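You operate a simulated robot arm through the tools that you are given. There is no shell and no other tool.

The job below is to be done with a simulated robot arm. You get a single attempt, and the scene is never put back.

JOB
Put each sensor plug into the socket of its colour, shut the cover and power up.
Fine: main switch on, all three heat displays show degrees; leave the other plugs and controls.
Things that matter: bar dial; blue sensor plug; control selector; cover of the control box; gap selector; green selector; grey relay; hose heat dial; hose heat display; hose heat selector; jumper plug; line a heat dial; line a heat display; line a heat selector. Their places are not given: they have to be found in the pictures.

It is judged by the outcome, as a careful person would: the job done as asked, and still so three seconds after it is handed in. It fails if anything else is knocked over, pushed out of place, dropped, spilled or broken. Lids that push on must go on centred and level and be pressed home; caps that screw on are set level and turned clockwise until they are tight.

ROBOT AND FRAMES
A 7-joint arm with a two-finger parallel gripper, fixed in place. Base frame: the origin is on the floor under the middle of its stand, x ahead of it, y to its left, z up. Units: mm, degrees, N and s.
It reaches about 1058 mm from its shoulder. Its first joint turns from -166.0 to 166.0 degrees. Payload 4.4 kg.
Tool frame: the origin (TCP) lies between the finger pads and is the grasp point; the fingertips stand 23 mm ahead of it; z points along the fingers, y is the line along which they close. The gripper opens to 94 mm. The fingers are 38 mm wide and 10 mm thick; the gripper's body (54 by 96 mm) begins 39 mm behind the TCP.
Orientation is that of the tool frame in the base frame, as a unit quaternion [w, x, y, z]. With the fingers straight down and closing along the base's y, the tool's x points along the base's -x, its y along +y and its z along -z.

CONTROLS
- The arm moves only by the tool move_arm. Its argument "moves" is a list of rows, each a list of 7 numbers: the shift along the base's x, y, z in mm, then the turn, a rotation vector about the base's x, y, z in degrees, then the closure in counts, from 0 (fully open) to 255 (shut). In form: [[tx, ty, tz, wx, wy, wz, gripper], ...]. A call has 1 to 20 rows; each row shifts and turns the commanded pose from where the row before left it. Each row takes 0.2 s and may step no farther than 50 mm and 8.6 degrees from the row before; otherwise, or with a gripper value out of range, the whole call is refused. A pose out of reach is approached as far as the arm can. The call stops where the force on the tool passes 40 N (or 10 N more than at its start, if that is more) or the arm is blocked; 0.2 s more then pass. Each finger travels about 108 mm/s and halts on what it meets, pressing with about 30 N; the grip force reading is that of the motor and also rises with nothing between the fingers. The clock runs only during rows and for 0.2 s after the last one: add rows that do not move to give the fingers time. It gives the time, the measured TCP pose, the force on the tool (base axes), the opening and the grip force at its end, in the units of the frame above (readings bear some noise), with the torque about the TCP (base axes, N m) and any sound that the robot's microphone picked up.
- Cameras (640 x 400 px; columns grow to the right, rows downward): "scene" is fixed at [51, 499.1, 1963.8]; the picture's right is [-0.75, -0.66, 0.00], its down [-0.44, 0.49, -0.75] and it looks along [0.50, -0.56, -0.66] (base axes); focal length 328 px, centre (320, 200). "wrist" rides on the gripper at [86, 16, -75] in the tool frame; the picture's right is [-0.18, 0.98, 0.00], its down [-0.58, -0.11, -0.81] and it looks along [-0.79, -0.15, 0.59] (tool axes); focal length 243 px, centre (320, 200).
- capture(camera): a new picture of that camera. It takes no simulated time.
- locate(camera, pixels): there is no depth. For up to 12 entries [column, row, z] of the newest picture of that camera ("zoom" is the newest enlarged one), the place [x, y] in the base frame at which the ray of that pixel passes the height z, good to about 3 mm. It takes no simulated time.
- enlarge(camera, box): a new picture of the part [left, top, right, bottom] of that camera's present view, enlarged. It takes no simulated time.
- close_job(): hands the job in; it is judged then, once.

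Leave the gripper open and the arm clear of the work at the hand-in unless told otherwise.

The tools are called as name(argument=value, ...) on one line, values as JSON. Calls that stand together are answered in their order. move_arm: Moves the arm, as the interface text tells. Its arguments: {"type":"object","properties":{"moves":{"type":"array","items":{"type":"array","items":{"type":"number"}}}},"required":["moves"]} The other tools are called the same way: capture (camera) takes a picture; locate (camera, pixels) gives the place at which the rays of pixels pass given heights; enlarge (camera, box) takes an enlarged picture of a part of a camera's view; close_job () hands the job in.

At the start:

```text
time: 0.0
eef_pos: [426.1, -220.1, 1514.1]
ee_rot: [0.0, 0.0, 1.0, 0.0]
ft_force: [-0.1, -0.3, 0.2]
ft_torque: [0.01, 0.01, 0.02]
finger_gap: 94.2
gripper_force: 0.1
```

scene: 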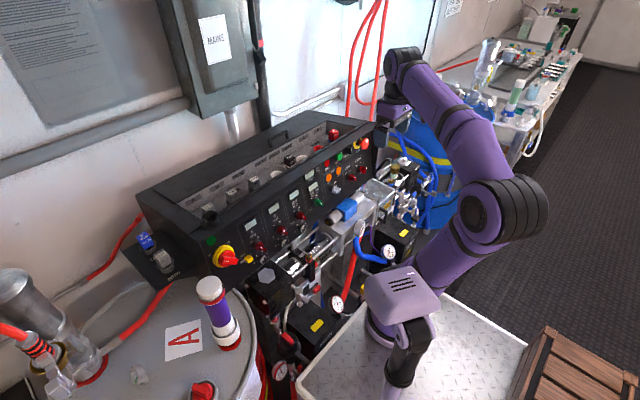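
wrist: 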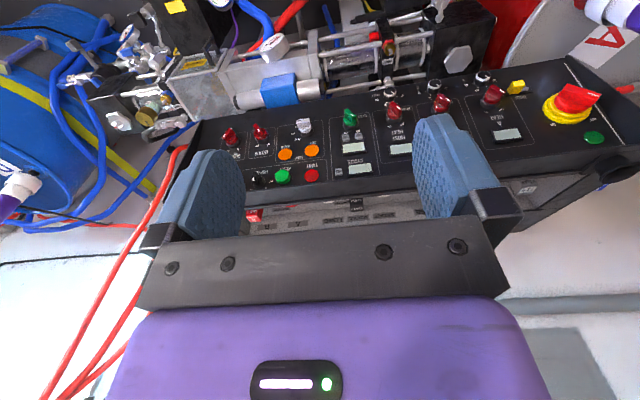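

I see a control box with an open row along its back top (cover possibly hinged open) and a front panel of dials and displays. I start by enlarging parts of the scene picture to identify things.

enlarge(camera="scene", box=[130, 110, 270, 290])

enlarge(camera="scene", box=[230, 100, 390, 220])

enlarge(camera="wrist", box=[180, 60, 400, 230])

enlarge(camera="wrist", box=[380, 50, 640, 220])

```text
2.22 times, centred on (200, 200) of scene
```

zoom: 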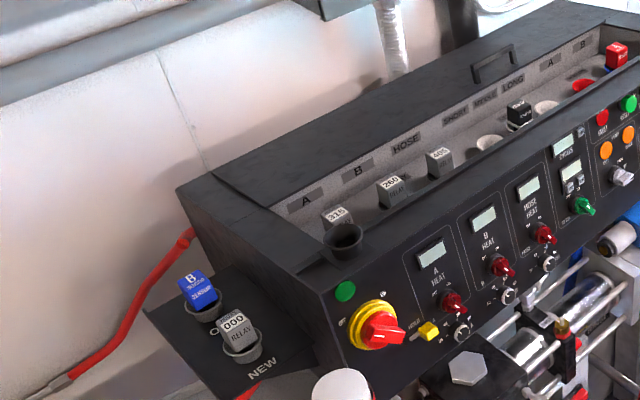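

```text
3.33 times, centred on (310, 160) of scene
```

zoom: 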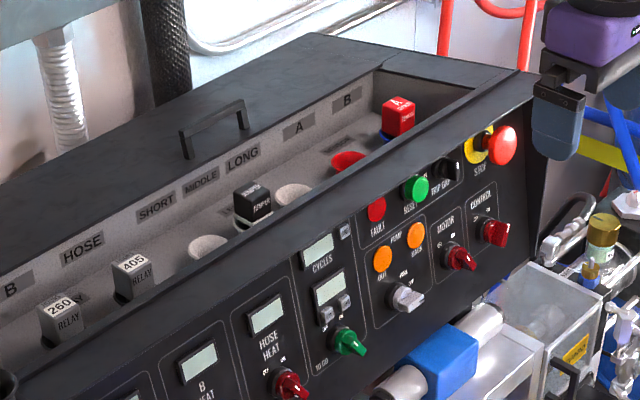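

```text
2.35 times, centred on (290, 145) of wrist
```

zoom: 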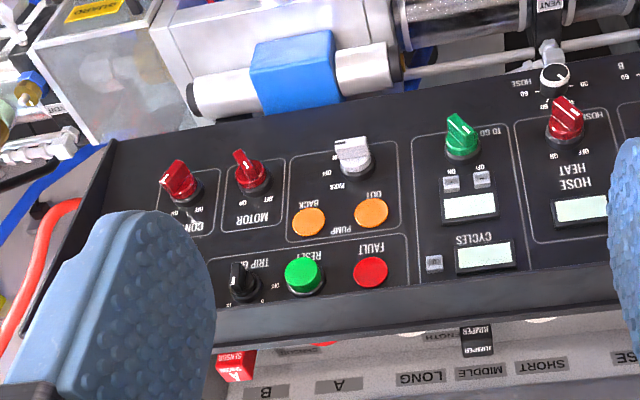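

```text
2.35 times, centred on (510, 135) of wrist
```

zoom: 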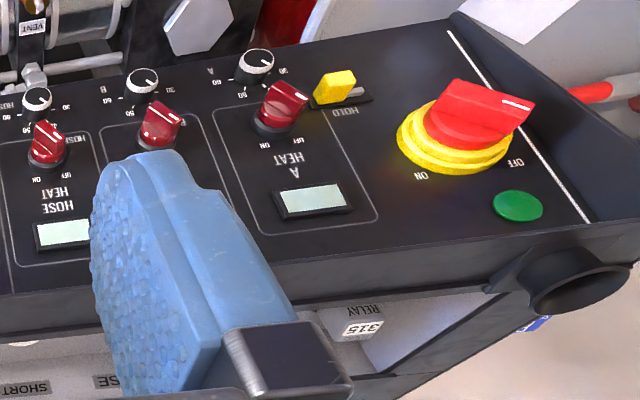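

The well behind the panel holds relays (315, 260, 405), a jumper, an empty red socket and a red plug that seems to sit in the blue socket. The blue plug stands in a holder on the left shelf, next to a "000" relay. I locate a few features from both cameras at several heights to get the geometry.

locate(camera="scene", pixels=[[226, 257, 900], [226, 257, 1000], [226, 257, 1100], [226, 257, 1200], [333, 134, 1000], [333, 134, 1100], [333, 134, 1200], [333, 134, 1300], [145, 240, 1000], [145, 240, 1100], [145, 240, 1200], [364, 144, 1200]])

locate(camera="wrist", pixels=[[570, 100, 900], [570, 100, 1000], [570, 100, 1100], [570, 100, 1200], [255, 215, 1000], [255, 215, 1100], [255, 215, 1200], [255, 215, 1300], [350, 118, 1000], [350, 118, 1100], [350, 118, 1200], [350, 118, 1300]])

```text
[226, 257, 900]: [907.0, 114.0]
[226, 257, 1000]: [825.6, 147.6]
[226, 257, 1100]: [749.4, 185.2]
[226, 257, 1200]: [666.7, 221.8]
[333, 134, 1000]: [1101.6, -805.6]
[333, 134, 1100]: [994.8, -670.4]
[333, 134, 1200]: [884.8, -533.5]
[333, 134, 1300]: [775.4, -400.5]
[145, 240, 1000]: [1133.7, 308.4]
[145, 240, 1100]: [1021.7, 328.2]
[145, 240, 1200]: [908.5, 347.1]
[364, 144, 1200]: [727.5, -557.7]
```

```text
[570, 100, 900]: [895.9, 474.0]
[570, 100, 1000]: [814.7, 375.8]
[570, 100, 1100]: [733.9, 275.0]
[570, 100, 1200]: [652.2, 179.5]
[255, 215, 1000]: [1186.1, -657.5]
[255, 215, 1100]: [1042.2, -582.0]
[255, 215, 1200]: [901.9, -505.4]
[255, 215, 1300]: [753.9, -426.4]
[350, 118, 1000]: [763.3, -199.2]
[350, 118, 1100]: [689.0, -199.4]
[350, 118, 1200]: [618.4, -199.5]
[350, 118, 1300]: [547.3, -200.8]
```

The box panel is about x 650–750, y −600…+250, z≈1170, and the red plug is near (829, −466, 1250). I now raise the arm and tilt the wrist so its camera looks steeply down into the well.

move_arm(moves=[[20, 0, 20, 0, 7, 0, 0], [20, 0, 20, 0, 7, 0, 0], [20, 0, 20, 0, 7, 0, 0], [20, 0, 20, 0, 7, 0, 0], [20, 0, 0, 0, 7, 0, 0], [0, 0, 0, 0, 0, 0, 0]])

capture(camera="wrist")

capture(camera="scene")

```text
time: 1.4
eef_pos: [509.9, -228.7, 1551.7]
ee_rot: [-0.188, 0.001, 0.982, -0.01]
ft_force: [0.1, 0.5, 0.4]
ft_torque: [-0.02, 0.05, 0.03]
finger_gap: 93.7
gripper_force: 0.1
out of reach, approached as far as the arm can: row 3, 4, 5
```

```text
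taken
```

wrist: 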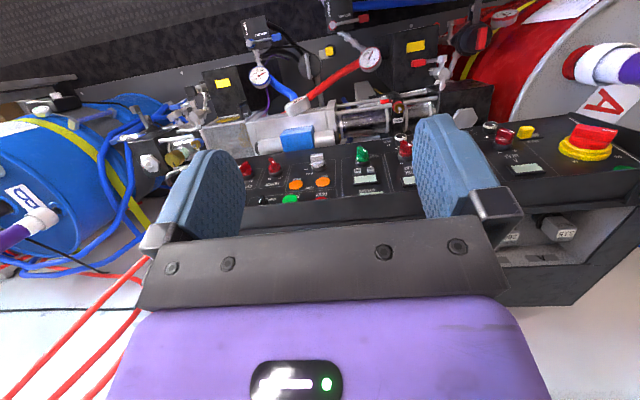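

```text
taken
```

scene: 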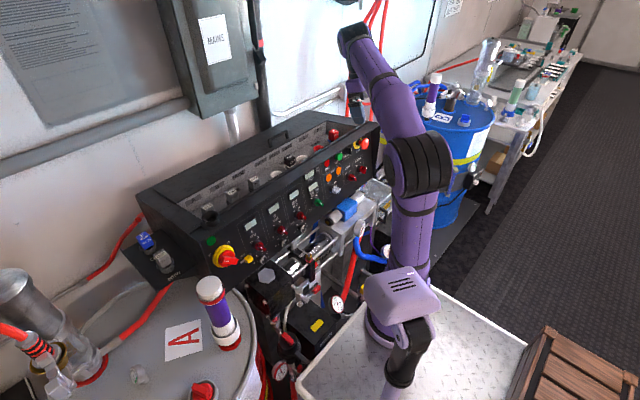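

The arm ran out of reach at that height; the shoulder is lower than I assumed. I lower by 100 mm without changing x and read the pose to see how the command is tracked.

move_arm(moves=[[0, 0, -50, 0, 0, 0, 0], [0, 0, -50, 0, 0, 0, 0], [0, 0, 0, 0, 0, 0, 0]])

capture(camera="wrist")

```text
time: 2.2
eef_pos: [507.8, -230.7, 1453.7]
ee_rot: [-0.188, 0.001, 0.982, -0.011]
ft_force: [0.5, -0.2, 0.5]
ft_torque: [0.0, 0.0, -0.03]
finger_gap: 94.0
gripper_force: 0.1
```

```text
taken
```

wrist: 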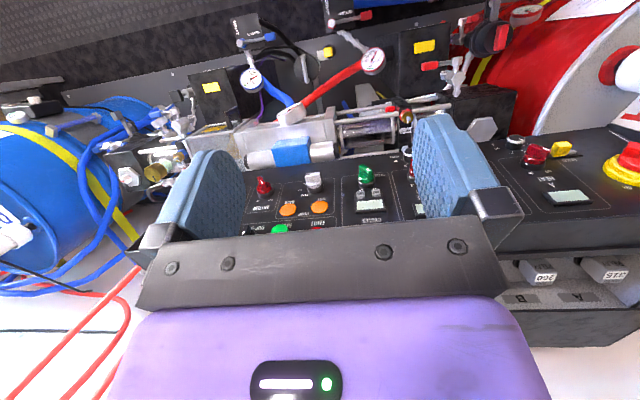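

The command follows the reached pose. I untilt the tool and move forward so the well appears in the upper half of the wrist picture, which the gripper does not block.

move_arm(moves=[[40, 0, 0, 0, -8, 0, 0], [40, 0, 0, 0, -8, 0, 0], [40, 0, 0, 0, -5.7, 0, 0], [40, 0, 0, 0, 0, 0, 0], [0, 0, 0, 0, 0, 0, 0]])

capture(camera="wrist")

capture(camera="scene")

```text
time: 3.4
eef_pos: [667.7, -230.9, 1451.9]
ee_rot: [0.0, 0.003, 1.0, -0.01]
ft_force: [0.0, -0.2, 0.2]
ft_torque: [0.01, -0.05, -0.01]
finger_gap: 94.0
gripper_force: 0.0
```

```text
taken
```

wrist: 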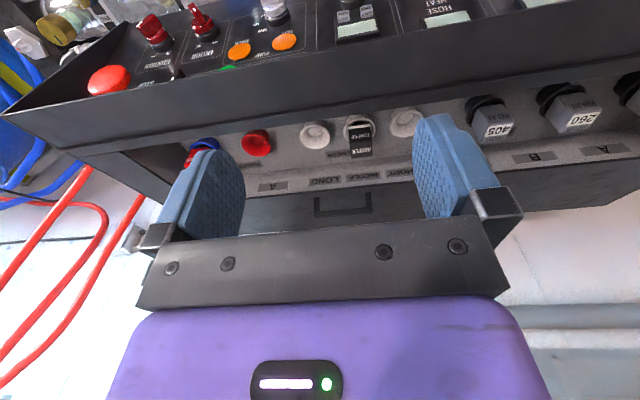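

```text
taken
```

scene: 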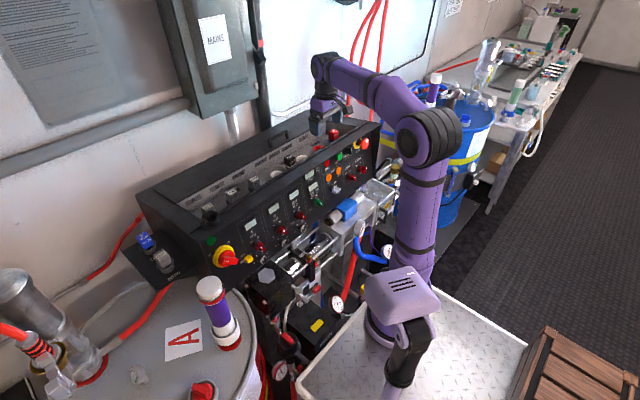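

Now the sockets are visible in the wrist picture's upper half (red socket ~(257,142), blue ~(205,145) with the red plug). I enlarge.

enlarge(camera="wrist", box=[150, 90, 430, 220])

enlarge(camera="wrist", box=[400, 40, 640, 220])

enlarge(camera="scene", box=[180, 100, 360, 220])

```text
2.29 times, centred on (290, 155) of wrist
```

zoom: 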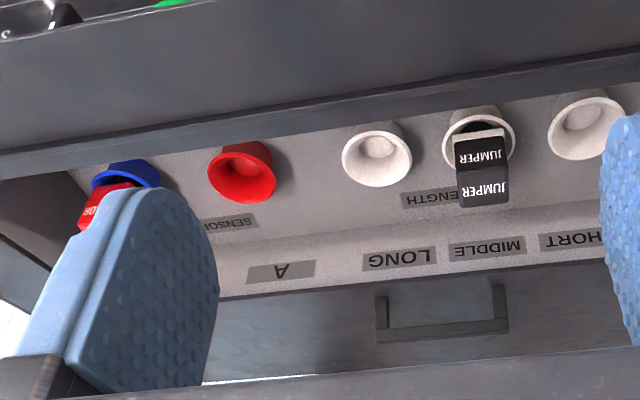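

```text
2.22 times, centred on (520, 130) of wrist
```

zoom: 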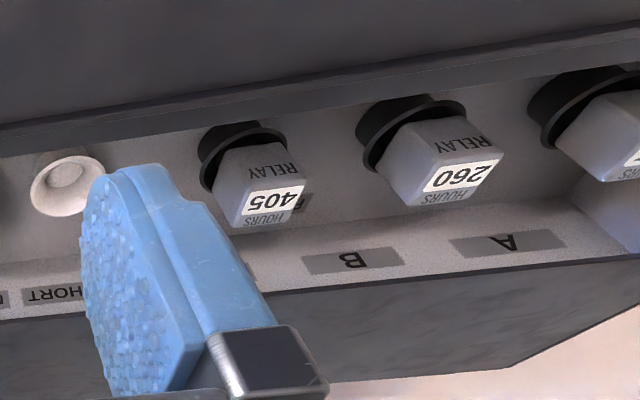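

```text
3.33 times, centred on (270, 160) of scene
```

zoom: 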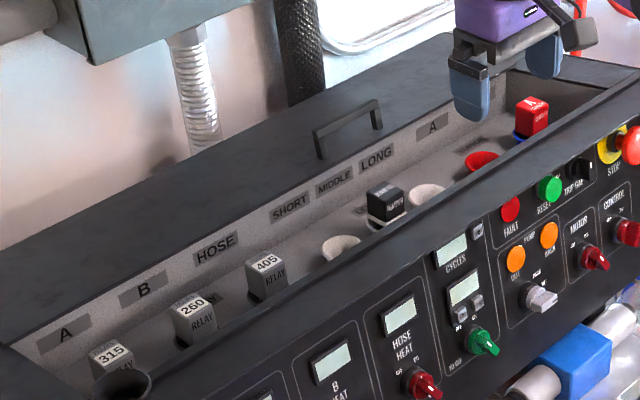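

Sockets are funnel-shaped on the floor of the well, with vertical insertion. Next I move back and left to see the main switch, heat selectors and the left shelf with the blue plug up close.

move_arm(moves=[[-40, 45, 0, 0, 0, 0, 0], [-40, 45, 0, 0, 0, 0, 0], [-40, 45, 0, 0, 0, 0, 0], [-40, 45, 0, 0, 0, 0, 0], [-20, 45, 0, 0, 0, 0, 0], [0, 45, 0, 0, 0, 0, 0], [0, 45, 0, 0, 0, 0, 0], [0, 0, 0, 0, 0, 0, 0]])

capture(camera="wrist")

enlarge(camera="wrist", box=[120, 40, 400, 210])

enlarge(camera="wrist", box=[360, 40, 640, 210])

```text
refused: row 1 steps farther than a row can; nothing moved
```

```text
taken
```

wrist: 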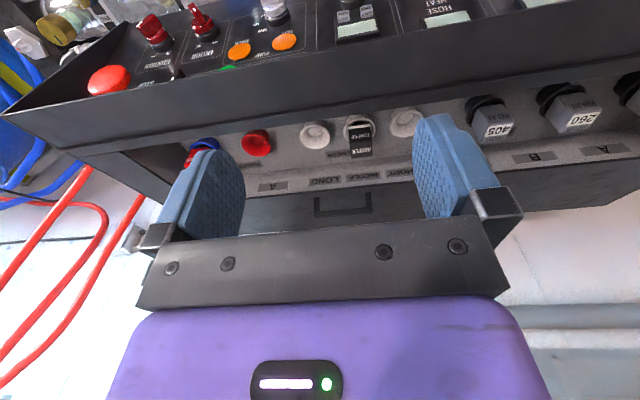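

```text
2.29 times, centred on (260, 125) of wrist
```

zoom: 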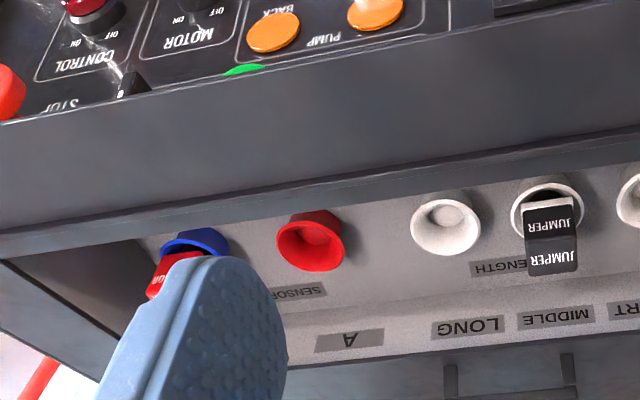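

```text
2.29 times, centred on (500, 125) of wrist
```

zoom: 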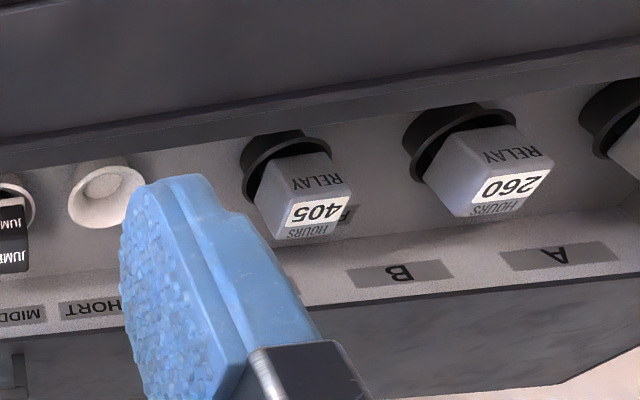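

That step was over 50 mm. I repeat with smaller steps.

move_arm(moves=[[-30, 38, 0, 0, 0, 0, 0], [-30, 38, 0, 0, 0, 0, 0], [-30, 38, 0, 0, 0, 0, 0], [-30, 38, 0, 0, 0, 0, 0], [-30, 38, 0, 0, 0, 0, 0], [-30, 38, 0, 0, 0, 0, 0], [0, 45, 0, 0, 0, 0, 0], [0, 45, 0, 0, 0, 0, 0], [0, 0, 0, 0, 0, 0, 0]])

capture(camera="wrist")

enlarge(camera="wrist", box=[120, 40, 400, 210])

enlarge(camera="wrist", box=[360, 40, 640, 210])

```text
time: 5.4
eef_pos: [488.9, 89.2, 1452.8]
ee_rot: [0.0, 0.004, 1.0, -0.011]
ft_force: [-0.9, -1.0, -0.2]
ft_torque: [-0.01, 0.02, 0.03]
finger_gap: 94.1
gripper_force: 0.1
```

```text
taken
```

wrist: 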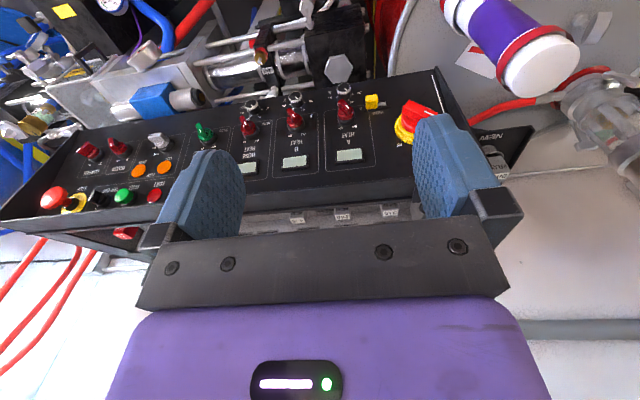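

```text
2.29 times, centred on (260, 125) of wrist
```

zoom: 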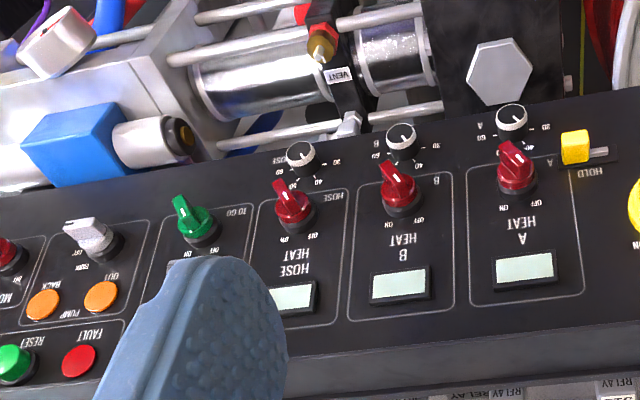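

```text
2.29 times, centred on (500, 125) of wrist
```

zoom: 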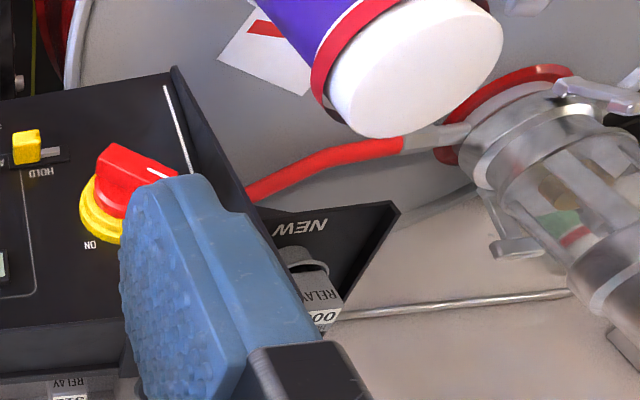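

Displays are blank (power off). I move closer to the three heat selectors to read their positions.

move_arm(moves=[[20, 5, -40, 0, 0, 0, 0], [20, 5, -40, 0, 0, 0, 0], [20, 5, -20, 0, 0, 0, 0], [0, 0, 0, 0, 0, 0, 0]])

capture(camera="wrist")

enlarge(camera="wrist", box=[180, 40, 320, 160])

enlarge(camera="wrist", box=[300, 40, 440, 160])

enlarge(camera="wrist", box=[400, 40, 560, 160])

```text
time: 6.4
eef_pos: [549.7, 101.8, 1352.5]
ee_rot: [-0.001, 0.003, 1.0, -0.01]
ft_force: [-0.1, 0.3, 0.2]
ft_torque: [0.02, -0.01, -0.03]
finger_gap: 94.1
gripper_force: 0.2
```

```text
taken
```

wrist: 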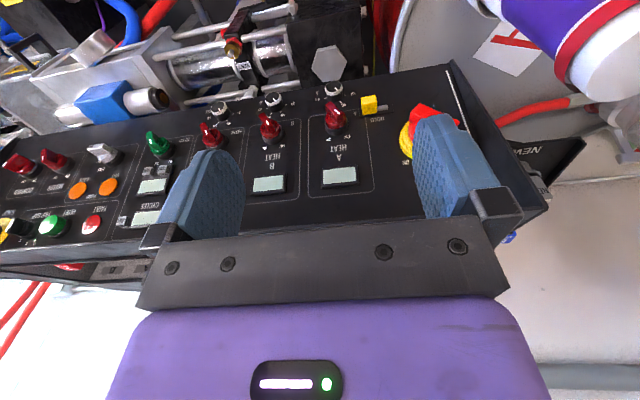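

```text
3.33 times, centred on (250, 100) of wrist
```

zoom: 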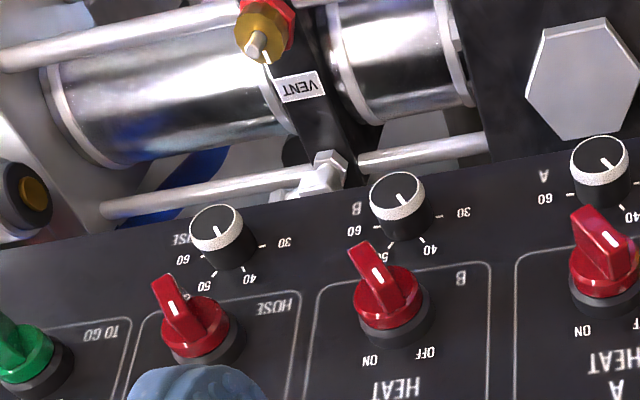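

```text
3.33 times, centred on (370, 100) of wrist
```

zoom: 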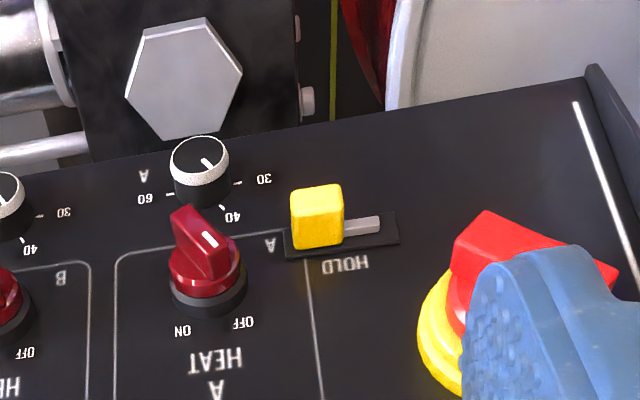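

```text
3.33 times, centred on (480, 100) of wrist
```

zoom: 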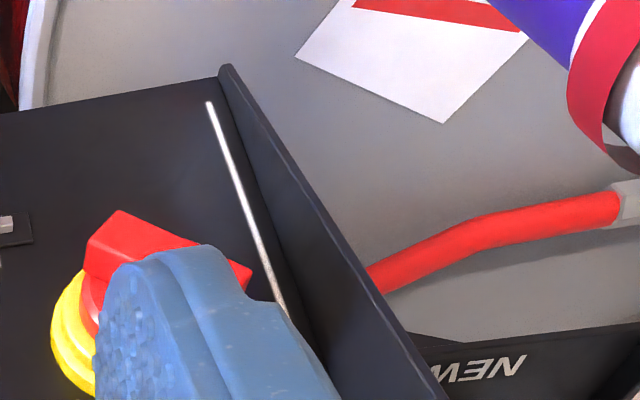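

Read: all three heat selectors' bars align with OFF (lower right in this upside-down view); ON is to the lower left. The yellow HOLD slider sits beside the main switch. Now I raise up and go over to the red plug to see it closely.

move_arm(moves=[[0, -20, 40, 0, 0, 0, 0], [0, -20, 40, 0, 0, 0, 0], [0, -40, 20, 0, 0, 0, 0], [10, -45, 0, 0, 0, 0, 0], [10, -45, 0, 0, 0, 0, 0], [10, -45, 0, 0, 0, 0, 0], [10, -45, 0, 0, 0, 0, 0], [15, -45, 0, 0, 0, 0, 0], [15, -45, 0, 0, 0, 0, 0], [15, -45, 0, 0, 0, 0, 0], [20, -45, 0, 0, 0, 0, 0], [20, -45, 0, 0, 0, 0, 0], [20, -20, 0, 0, 0, 0, 0], [0, 0, 0, 0, 0, 0, 0]])

capture(camera="wrist")

capture(camera="scene")

```text
time: 9.4
eef_pos: [693.1, -400.7, 1450.3]
ee_rot: [0.0, 0.003, 1.0, -0.01]
ft_force: [0.1, 0.4, 0.5]
ft_torque: [0.02, -0.01, 0.01]
finger_gap: 93.9
gripper_force: 0.1
```

```text
taken
```

wrist: 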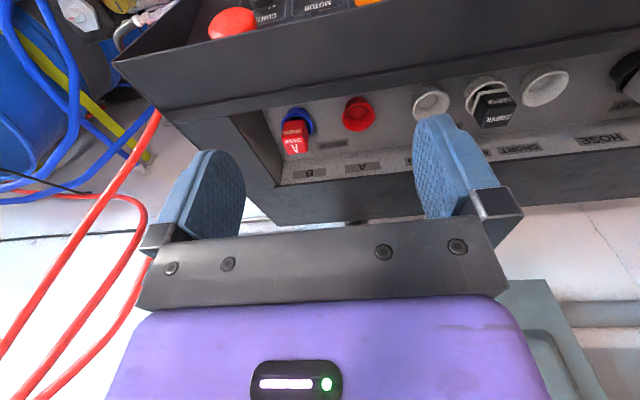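

```text
taken
```

scene: 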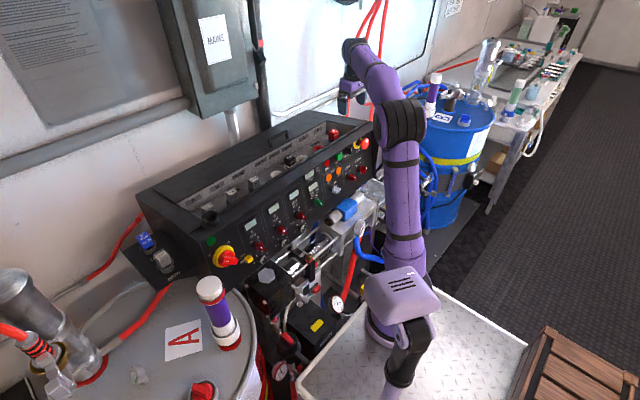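

I enlarge the red plug in the blue socket and the empty red socket.

enlarge(camera="wrist", box=[240, 80, 400, 200])

locate(camera="wrist", pixels=[[293, 120, 1200], [293, 120, 1220], [358, 110, 1180], [358, 110, 1200], [295, 145, 1230], [295, 145, 1250], [432, 103, 1200], [488, 97, 1200], [546, 86, 1200]])

enlarge(camera="scene", box=[290, 110, 370, 170])

```text
3.33 times, centred on (320, 140) of wrist
```

zoom: 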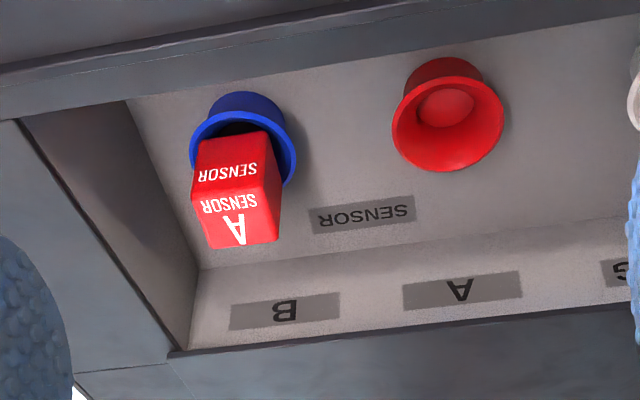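

```text
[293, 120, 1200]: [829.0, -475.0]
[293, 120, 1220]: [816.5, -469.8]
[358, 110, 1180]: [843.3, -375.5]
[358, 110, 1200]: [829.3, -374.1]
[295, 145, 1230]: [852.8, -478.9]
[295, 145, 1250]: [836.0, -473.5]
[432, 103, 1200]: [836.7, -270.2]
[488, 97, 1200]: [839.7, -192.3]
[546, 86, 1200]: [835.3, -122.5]
```

```text
6.67 times, centred on (330, 140) of scene
```

zoom: 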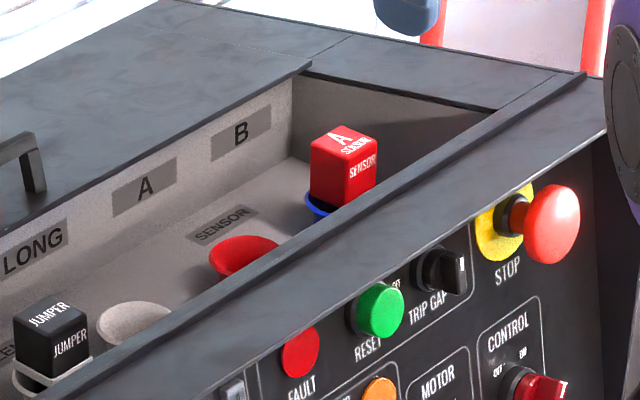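

The red plug is a square body upright in the blue funnel. I triangulate its top and the red socket's rim with both cameras.

locate(camera="wrist", pixels=[[296, 146, 1230], [296, 146, 1240], [296, 146, 1250], [296, 146, 1260], [358.4, 116.6, 1190], [358.4, 116.6, 1200], [358.4, 116.6, 1210], [358.4, 116.6, 1220], [293, 119, 1190], [293, 119, 1210]])

capture(camera="scene")

locate(camera="scene", pixels=[[333.4, 131, 1230], [333.4, 131, 1240], [333.4, 131, 1250], [333.4, 131, 1260], [318.5, 148.7, 1190], [318.5, 148.7, 1200], [318.5, 148.7, 1210], [318.5, 148.7, 1220], [332, 141, 1190], [332, 141, 1210]])

```text
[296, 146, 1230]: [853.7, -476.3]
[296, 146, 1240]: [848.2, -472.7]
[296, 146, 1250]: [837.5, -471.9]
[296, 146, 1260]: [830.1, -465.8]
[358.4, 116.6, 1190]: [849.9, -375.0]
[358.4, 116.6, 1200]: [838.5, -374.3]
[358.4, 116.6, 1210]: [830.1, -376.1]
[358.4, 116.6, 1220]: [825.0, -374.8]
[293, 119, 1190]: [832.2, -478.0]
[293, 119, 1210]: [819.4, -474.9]
```

```text
taken
```

scene: 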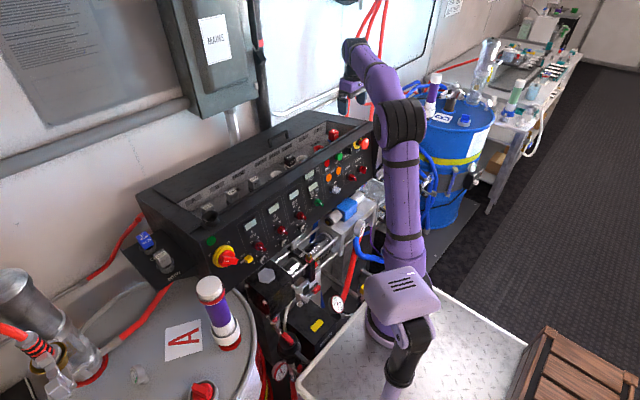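

```text
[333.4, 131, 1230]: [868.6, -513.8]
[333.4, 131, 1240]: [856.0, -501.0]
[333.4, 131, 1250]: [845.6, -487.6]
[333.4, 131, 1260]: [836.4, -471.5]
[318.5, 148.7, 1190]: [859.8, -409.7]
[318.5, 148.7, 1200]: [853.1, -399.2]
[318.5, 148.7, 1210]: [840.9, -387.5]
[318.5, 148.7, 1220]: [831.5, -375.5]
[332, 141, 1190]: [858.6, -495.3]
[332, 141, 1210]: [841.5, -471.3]
```

Red plug top ≈ (833, −469, 1260); socket rims ≈ z 1218 with red socket at ≈ (829, −375). Now I check the well's edges (walls) for clearance.

locate(camera="wrist", pixels=[[276.5, 185.6, 1250], [276.5, 185.6, 1270], [276.5, 185.6, 1290], [230, 116, 1250], [230, 116, 1270], [230, 116, 1290], [284, 160, 1180], [284, 160, 1200], [284, 160, 1220]])

locate(camera="scene", pixels=[[328.2, 119.8, 1250], [328.2, 119.8, 1270], [328.2, 119.8, 1290], [354, 127, 1250], [354, 127, 1270], [354, 127, 1290], [325.6, 133.5, 1180], [325.6, 133.5, 1200], [325.6, 133.5, 1220]])

enlarge(camera="wrist", box=[200, 100, 320, 200])

```text
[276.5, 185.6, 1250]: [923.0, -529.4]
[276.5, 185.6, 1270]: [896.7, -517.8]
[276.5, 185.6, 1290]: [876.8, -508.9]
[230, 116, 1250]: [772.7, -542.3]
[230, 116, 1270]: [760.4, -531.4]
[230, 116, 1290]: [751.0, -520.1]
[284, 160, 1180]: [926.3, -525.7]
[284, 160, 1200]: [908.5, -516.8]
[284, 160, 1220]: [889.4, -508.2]
```

```text
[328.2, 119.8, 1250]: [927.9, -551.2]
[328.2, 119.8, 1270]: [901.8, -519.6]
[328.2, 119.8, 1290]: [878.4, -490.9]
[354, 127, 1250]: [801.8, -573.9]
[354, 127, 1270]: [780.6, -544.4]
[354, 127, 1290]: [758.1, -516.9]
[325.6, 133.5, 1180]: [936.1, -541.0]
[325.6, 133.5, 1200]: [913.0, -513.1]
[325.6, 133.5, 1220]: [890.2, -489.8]
```

```text
4.00 times, centred on (260, 150) of wrist
```

zoom: 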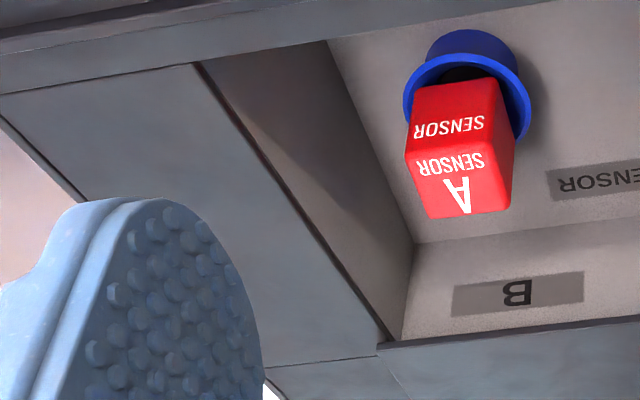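

Well: top z≈1270, floor ≈1200, right wall y≈−518, back wall x≈903, front edge x≈765. A seated plug top is at z≈1260. I now straighten the tool's ~1° tilt, narrow the fingers to about 60 mm, and hover above the red plug.

move_arm(moves=[[35, -17, 0, 1.15, 0, 0.35, 92], [35, -17, 0, 0, 0, 0, 92], [35, -17, -20, 0, 0, 0, 92], [35, -17, -30, 0, 0, 0, 92], [0, 0, -35, 0, 0, 0, 92], [0, 0, -35, 0, 0, 0, 92], [0, 0, 0, 0, 0, 0, 92]])

capture(camera="wrist")

capture(camera="scene")

```text
time: 11.0
eef_pos: [834.5, -469.7, 1330.6]
ee_rot: [0.0, 0.0, 1.0, 0.0]
ft_force: [0.8, -0.1, 0.0]
ft_torque: [0.0, 0.01, 0.0]
finger_gap: 60.1
gripper_force: 0.1
```

```text
taken
```

wrist: 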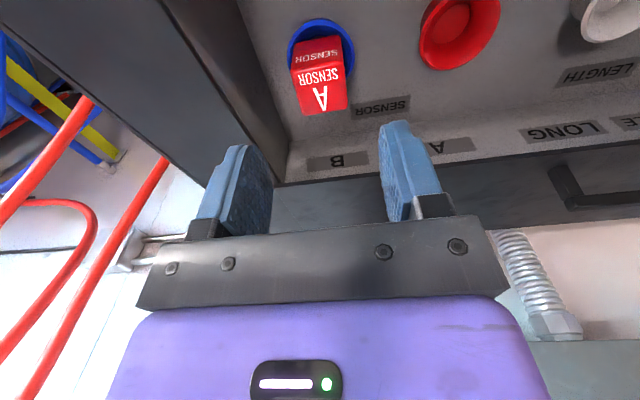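

```text
taken
```

scene: 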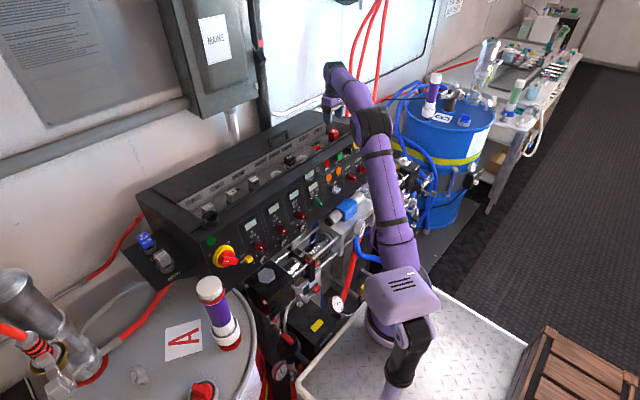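

The tool is now exactly vertical. I enlarge and locate the plug top face for the last alignment.

enlarge(camera="wrist", box=[240, 0, 400, 120])

locate(camera="wrist", pixels=[[292, 70, 1260], [342, 65, 1260], [302, 115, 1260], [347, 108, 1260], [321, 90, 1260], [321, 90, 1255], [459, 28, 1218], [459, 28, 1214]])

```text
3.33 times, centred on (320, 60) of wrist
```

zoom: 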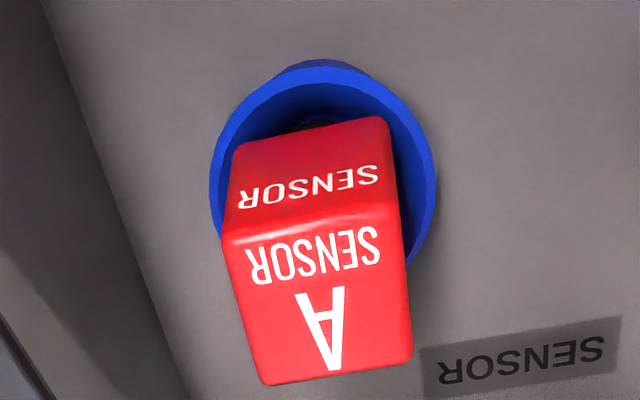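

```text
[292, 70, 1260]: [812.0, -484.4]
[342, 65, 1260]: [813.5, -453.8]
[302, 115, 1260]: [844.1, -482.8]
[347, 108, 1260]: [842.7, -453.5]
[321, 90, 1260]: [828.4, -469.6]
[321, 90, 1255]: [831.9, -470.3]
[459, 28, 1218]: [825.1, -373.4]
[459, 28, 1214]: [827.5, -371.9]
```

The plug top is centred at about (828.5, −469.3), 30×30 mm and square to the base. I shift −6 mm in x, descend to TCP z≈1247 (tips ≈1224, just above the socket rim), and close.

move_arm(moves=[[-6, 0.3, -20, 0, 0, 0, 92], [0, 0, -25, 0, 0, 0, 92], [0, 0, -20, 0, 0, 0, 92], [0, 0, -18, 0, 0, 0, 92], [0, 0, 0, 0, 0, 0, 92]])

capture(camera="wrist")

```text
time: 12.2
eef_pos: [828.3, -468.9, 1249.0]
ee_rot: [0.001, -0.001, 1.0, 0.0]
ft_force: [-0.7, -0.5, -0.4]
ft_torque: [0.05, 0.02, 0.01]
finger_gap: 60.1
gripper_force: 0.1
```

```text
taken
```

wrist: 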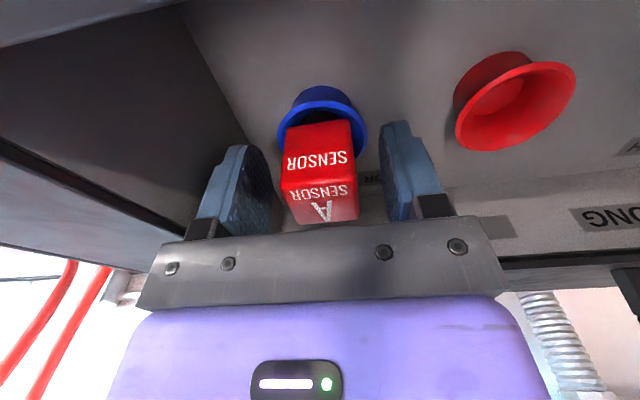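

The plug sits between the fingers, clear of both. I close the grip on it.

move_arm(moves=[[0, 0, 0, 0, 0, 0, 200], [0, 0, 0, 0, 0, 0, 200], [0, 0, 0, 0, 0, 0, 200]])

capture(camera="wrist")

```text
time: 13.0
eef_pos: [828.3, -469.2, 1248.2]
ee_rot: [0.0, 0.0, 1.0, 0.001]
ft_force: [-0.6, 4.0, 1.3]
ft_torque: [0.13, 0.04, 0.03]
finger_gap: 31.4
gripper_force: 30.6
```

```text
taken
```

wrist: 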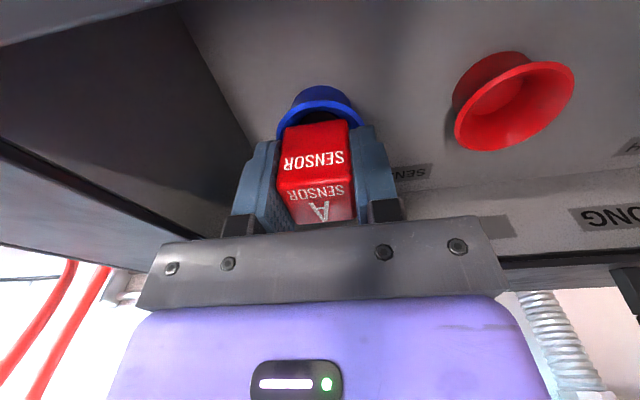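

Gripped: gap 31.4 mm, 30 N. I pull straight up slowly.

move_arm(moves=[[0, 0.3, 3, 0, 0, 0, 255], [0, 0, 5, 0, 0, 0, 255], [0, 0, 6, 0, 0, 0, 255], [0, 0, 8, 0, 0, 0, 255], [0, 0, 10, 0, 0, 0, 255], [0, 0, 0, 0, 0, 0, 255]])

capture(camera="wrist")

```text
time: 14.4
eef_pos: [828.1, -469.2, 1281.7]
ee_rot: [0.0, 0.0, 1.0, 0.0]
ft_force: [0.5, -0.6, -1.1]
ft_torque: [-0.03, -0.01, 0.01]
finger_gap: 31.5
gripper_force: 29.9
```

```text
taken
```

wrist: 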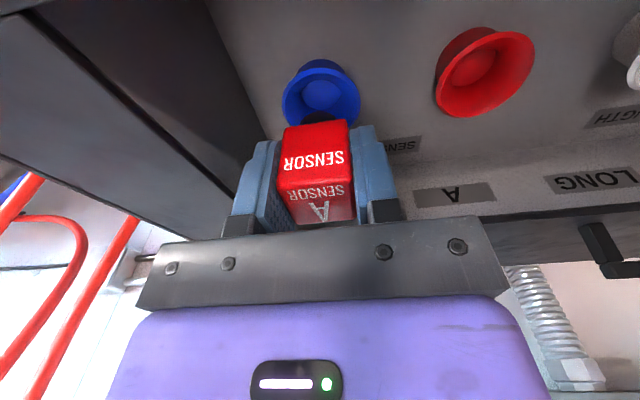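

The plug came out and is held firmly. I lift another 50 mm and shoot both sockets to measure the offset between them.

move_arm(moves=[[0, 0, 25, 0, 0, 0, 255], [0, 0, 25, 0, 0, 0, 255], [0, 0, 0, 0, 0, 0, 255]])

enlarge(camera="wrist", box=[240, 0, 520, 175])

enlarge(camera="scene", box=[290, 110, 370, 170])

```text
time: 15.2
eef_pos: [827.2, -468.8, 1331.0]
ee_rot: [-0.001, 0.0, 1.0, 0.001]
ft_force: [0.4, 0.3, -1.7]
ft_torque: [-0.01, -0.05, 0.0]
finger_gap: 31.8
gripper_force: 30.2
```

```text
2.29 times, centred on (380, 88) of wrist
```

zoom: 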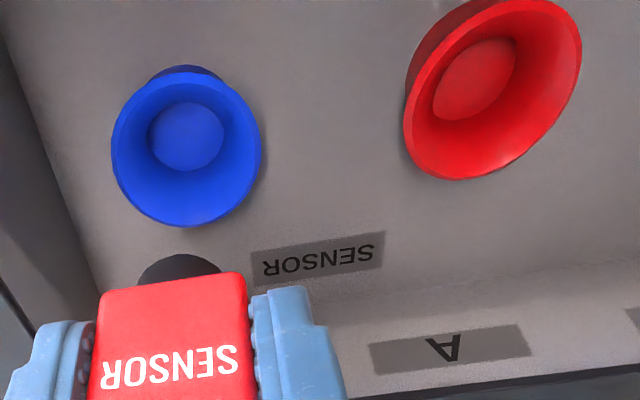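

```text
6.67 times, centred on (330, 140) of scene
```

zoom: 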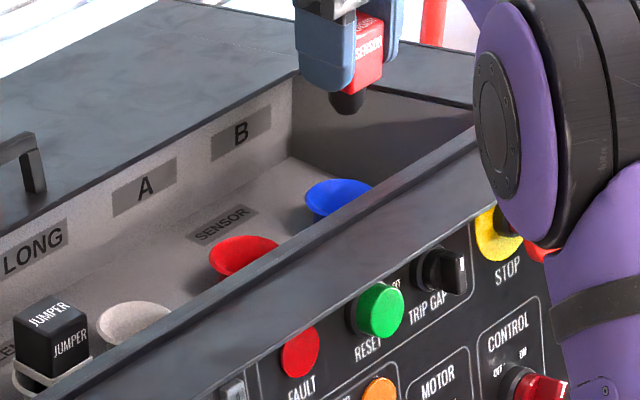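

I convert the rim centres to wrist pixels — blue ≈(321.4, 64.8), red ≈(455.7, 39.9) — and the round socket bottoms, and locate them.

capture(camera="wrist")

locate(camera="wrist", pixels=[[321.4, 64.8, 1218], [455.7, 39.9, 1218], [321.4, 64.8, 1210], [455.7, 39.9, 1210], [321.4, 61.3, 1200], [448.2, 34.3, 1200]])

```text
taken
```

wrist: 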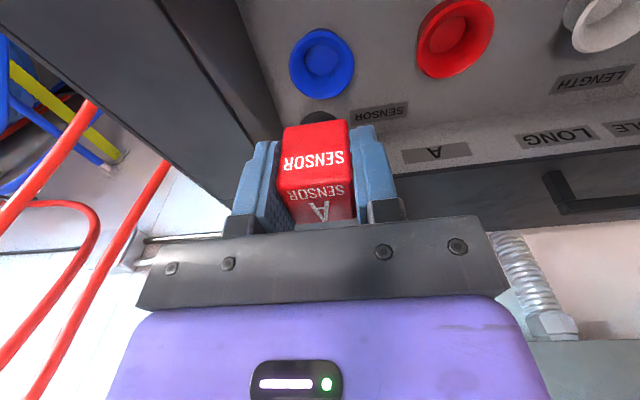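

```text
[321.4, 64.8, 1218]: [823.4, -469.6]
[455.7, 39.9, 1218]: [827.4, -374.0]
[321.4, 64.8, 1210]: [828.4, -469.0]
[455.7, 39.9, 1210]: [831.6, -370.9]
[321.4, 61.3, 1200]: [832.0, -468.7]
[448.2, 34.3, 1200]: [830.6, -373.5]
```

The red socket is about +95 mm in y (and +0…3 in x) from the blue one. I move over there and compare the picture with the reference position (321.4, 64.8).

move_arm(moves=[[0, 40, 0, 0, 0, 0, 255], [0, 40, 0, 0, 0, 0, 255], [0.5, 15, 0, 0, 0, 0, 255], [0, 0, 0, 0, 0, 0, 255], [0, 0, 0, 0, 0, 0, 255]])

enlarge(camera="wrist", box=[240, 0, 520, 175])

capture(camera="wrist")

```text
time: 16.4
eef_pos: [827.7, -373.1, 1330.8]
ee_rot: [-0.001, 0.0, 1.0, 0.0]
ft_force: [-0.4, -0.2, 0.0]
ft_torque: [0.0, -0.01, -0.01]
finger_gap: 31.7
gripper_force: 30.3
```

```text
2.29 times, centred on (380, 88) of wrist
```

zoom: 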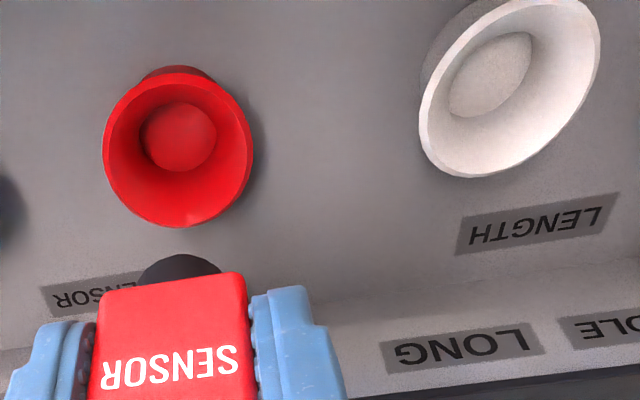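

```text
taken
```

wrist: 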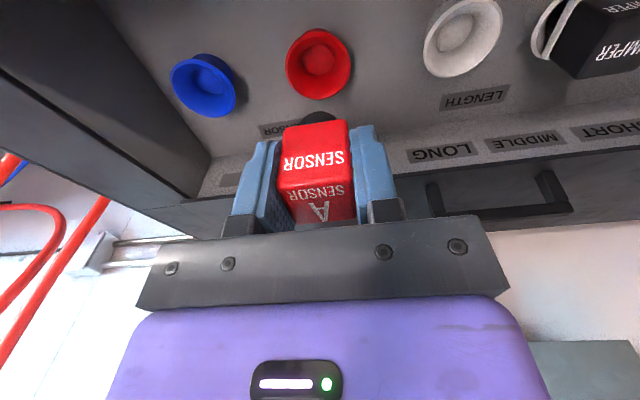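

The red rim centre is at zoom (178,147) against the blue reference (186,147): 2.6 mm too far in y. I correct −2.6 mm and re-check.

move_arm(moves=[[0, -2.6, 0, 0, 0, 0, 255], [0, 0, 0, 0, 0, 0, 255]])

enlarge(camera="wrist", box=[240, 0, 520, 175])

```text
time: 17.0
eef_pos: [827.1, -377.4, 1331.5]
ee_rot: [0.001, 0.0, 1.0, 0.0]
ft_force: [-1.6, 0.1, -0.3]
ft_torque: [-0.03, 0.04, -0.01]
finger_gap: 31.5
gripper_force: 30.3
```

```text
2.29 times, centred on (380, 88) of wrist
```

zoom: 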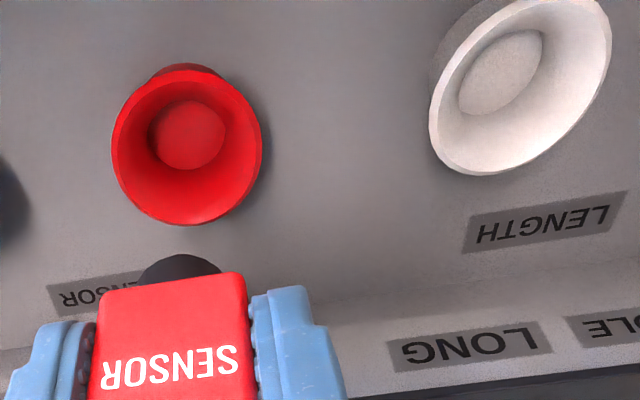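

Aligned exactly with the reference. I lower gently into the red socket, expecting to seat at TCP z≈1248.

move_arm(moves=[[0, 0, -20, 0, 0, 0, 255], [0, 0, -20, 0, 0, 0, 255], [0, 0, -10, 0, 0, 0, 255], [0, 0, -6, 0, 0, 0, 255], [0, 0, -6, 0, 0, 0, 255], [0, 0, -6, 0, 0, 0, 255], [0, 0, 0, 0, 0, 0, 255]])

capture(camera="wrist")

```text
time: 18.6
eef_pos: [829.2, -377.1, 1264.0]
ee_rot: [-0.001, 0.0, 1.0, 0.0]
ft_force: [-0.3, 0.2, -1.0]
ft_torque: [0.01, 0.02, 0.02]
finger_gap: 31.7
gripper_force: 30.0
```

```text
taken
```

wrist: 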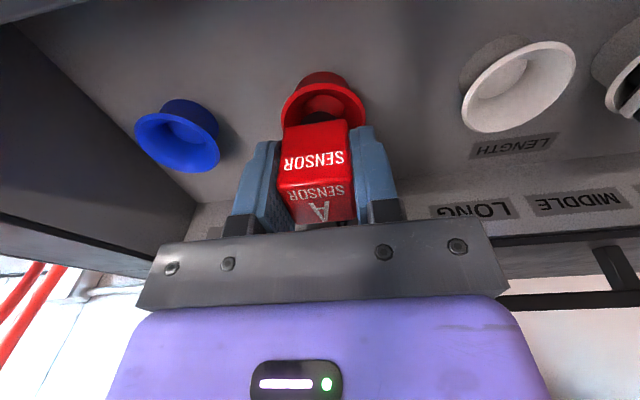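

Still free, no contact force, and the plug is centred over the socket. I continue down in 3–4 mm steps.

move_arm(moves=[[0, 0, -4, 0, 0, 0, 255], [0, 0, -4, 0, 0, 0, 255], [0, 0, -4, 0, 0, 0, 255], [0, 0, -3, 0, 0, 0, 255], [0, 0, -2, 0, 0, 0, 255], [0, 0, 0, 0, 0, 0, 255]])

capture(camera="wrist")

```text
time: 20.0
eef_pos: [827.3, -376.1, 1248.7]
ee_rot: [0.001, 0.0, 1.0, -0.001]
ft_force: [2.1, 7.4, 27.7]
ft_torque: [0.26, 0.24, -0.01]
finger_gap: 31.8
gripper_force: 30.6
```

```text
taken
```

wrist: 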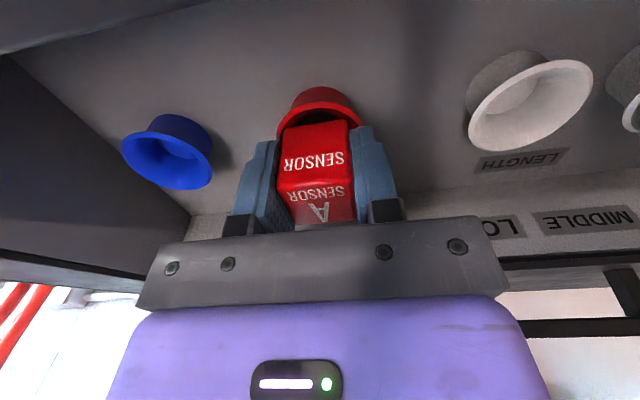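

At z 1248.7 there is 28 N upward — the plug is at its seated depth. There's a 7 N sideways load toward +y; I relieve it by 1 mm and press 1 mm more.

move_arm(moves=[[0, 1, 0, 0, 0, 0, 255], [0, 0, -0.8, 0, 0, 0, 255], [0, 0, 0, 0, 0, 0, 255]])

```text
time: 20.8
eef_pos: [827.0, -375.9, 1248.2]
ee_rot: [0.002, 0.002, 1.0, 0.0]
ft_force: [7.1, -1.0, 38.0]
ft_torque: [0.16, -0.03, 0.04]
finger_gap: 31.9
gripper_force: 30.0
```

Pressed to 38 N with no further travel: seated. I relax 1 mm, open to 60 mm and lift away.

move_arm(moves=[[0, 0, 1, 0, 0, 0, 255], [0, 0, 0, 0, 0, 0, 92], [0, 0, 0, 0, 0, 0, 92], [0, 0, 0, 0, 0, 0, 92]])

capture(camera="wrist")

enlarge(camera="scene", box=[290, 110, 370, 170])

```text
time: 21.8
eef_pos: [827.6, -376.0, 1246.4]
ee_rot: [0.0, 0.0, 1.0, 0.001]
ft_force: [0.5, -1.0, -0.1]
ft_torque: [0.01, 0.01, 0.0]
finger_gap: 60.1
gripper_force: 0.1
```

```text
taken
```

wrist: 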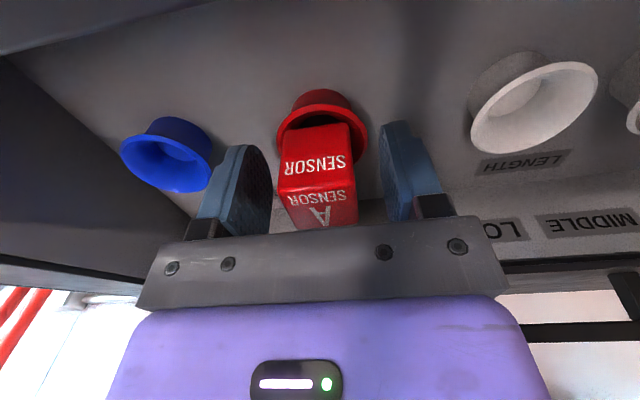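

```text
6.67 times, centred on (330, 140) of scene
```

zoom: 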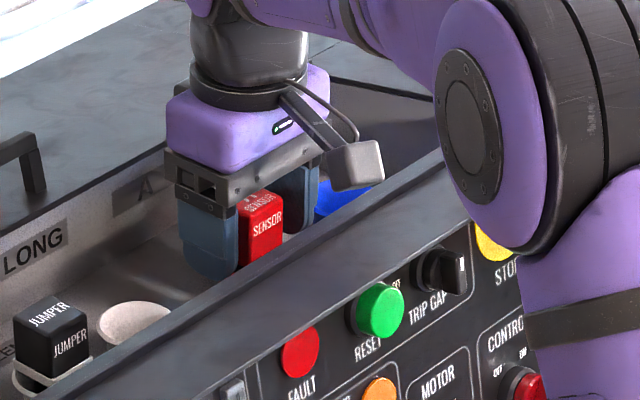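

Released. I lift to the earlier hover height to compare the plug's seating with how it looked when seated before.

move_arm(moves=[[0, 0, 20, 0, 0, 0, 92], [0, 0, 30, 0, 0, 0, 92], [0, 0, 33, 0, 0, 0, 92], [0, 0, 0, 0, 0, 0, 92]])

enlarge(camera="wrist", box=[240, 0, 400, 120])

capture(camera="wrist")

```text
time: 22.8
eef_pos: [828.7, -375.3, 1329.0]
ee_rot: [0.0, 0.0, 1.0, 0.0]
ft_force: [-0.1, 0.3, 0.4]
ft_torque: [0.02, -0.03, -0.01]
finger_gap: 60.3
gripper_force: 0.1
```

```text
3.33 times, centred on (320, 60) of wrist
```

zoom: 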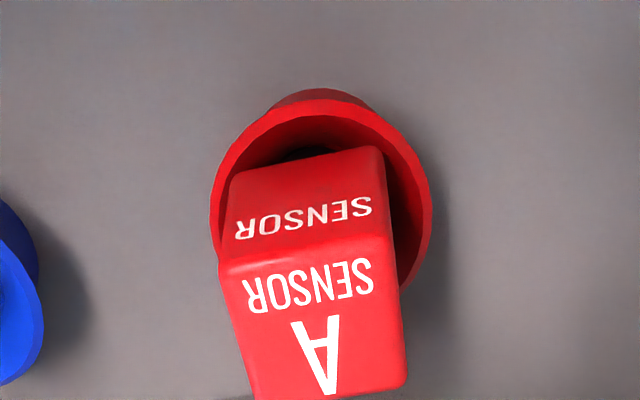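

```text
taken
```

wrist: 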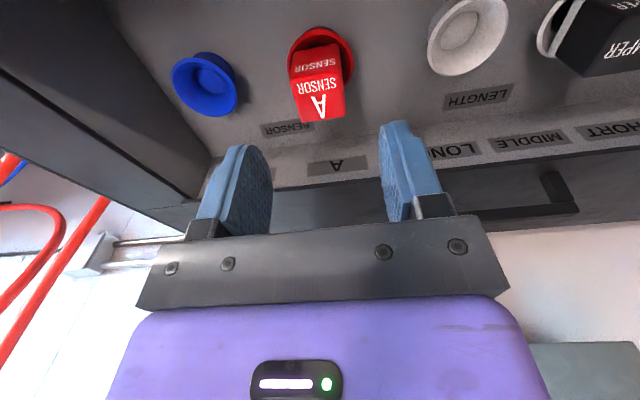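

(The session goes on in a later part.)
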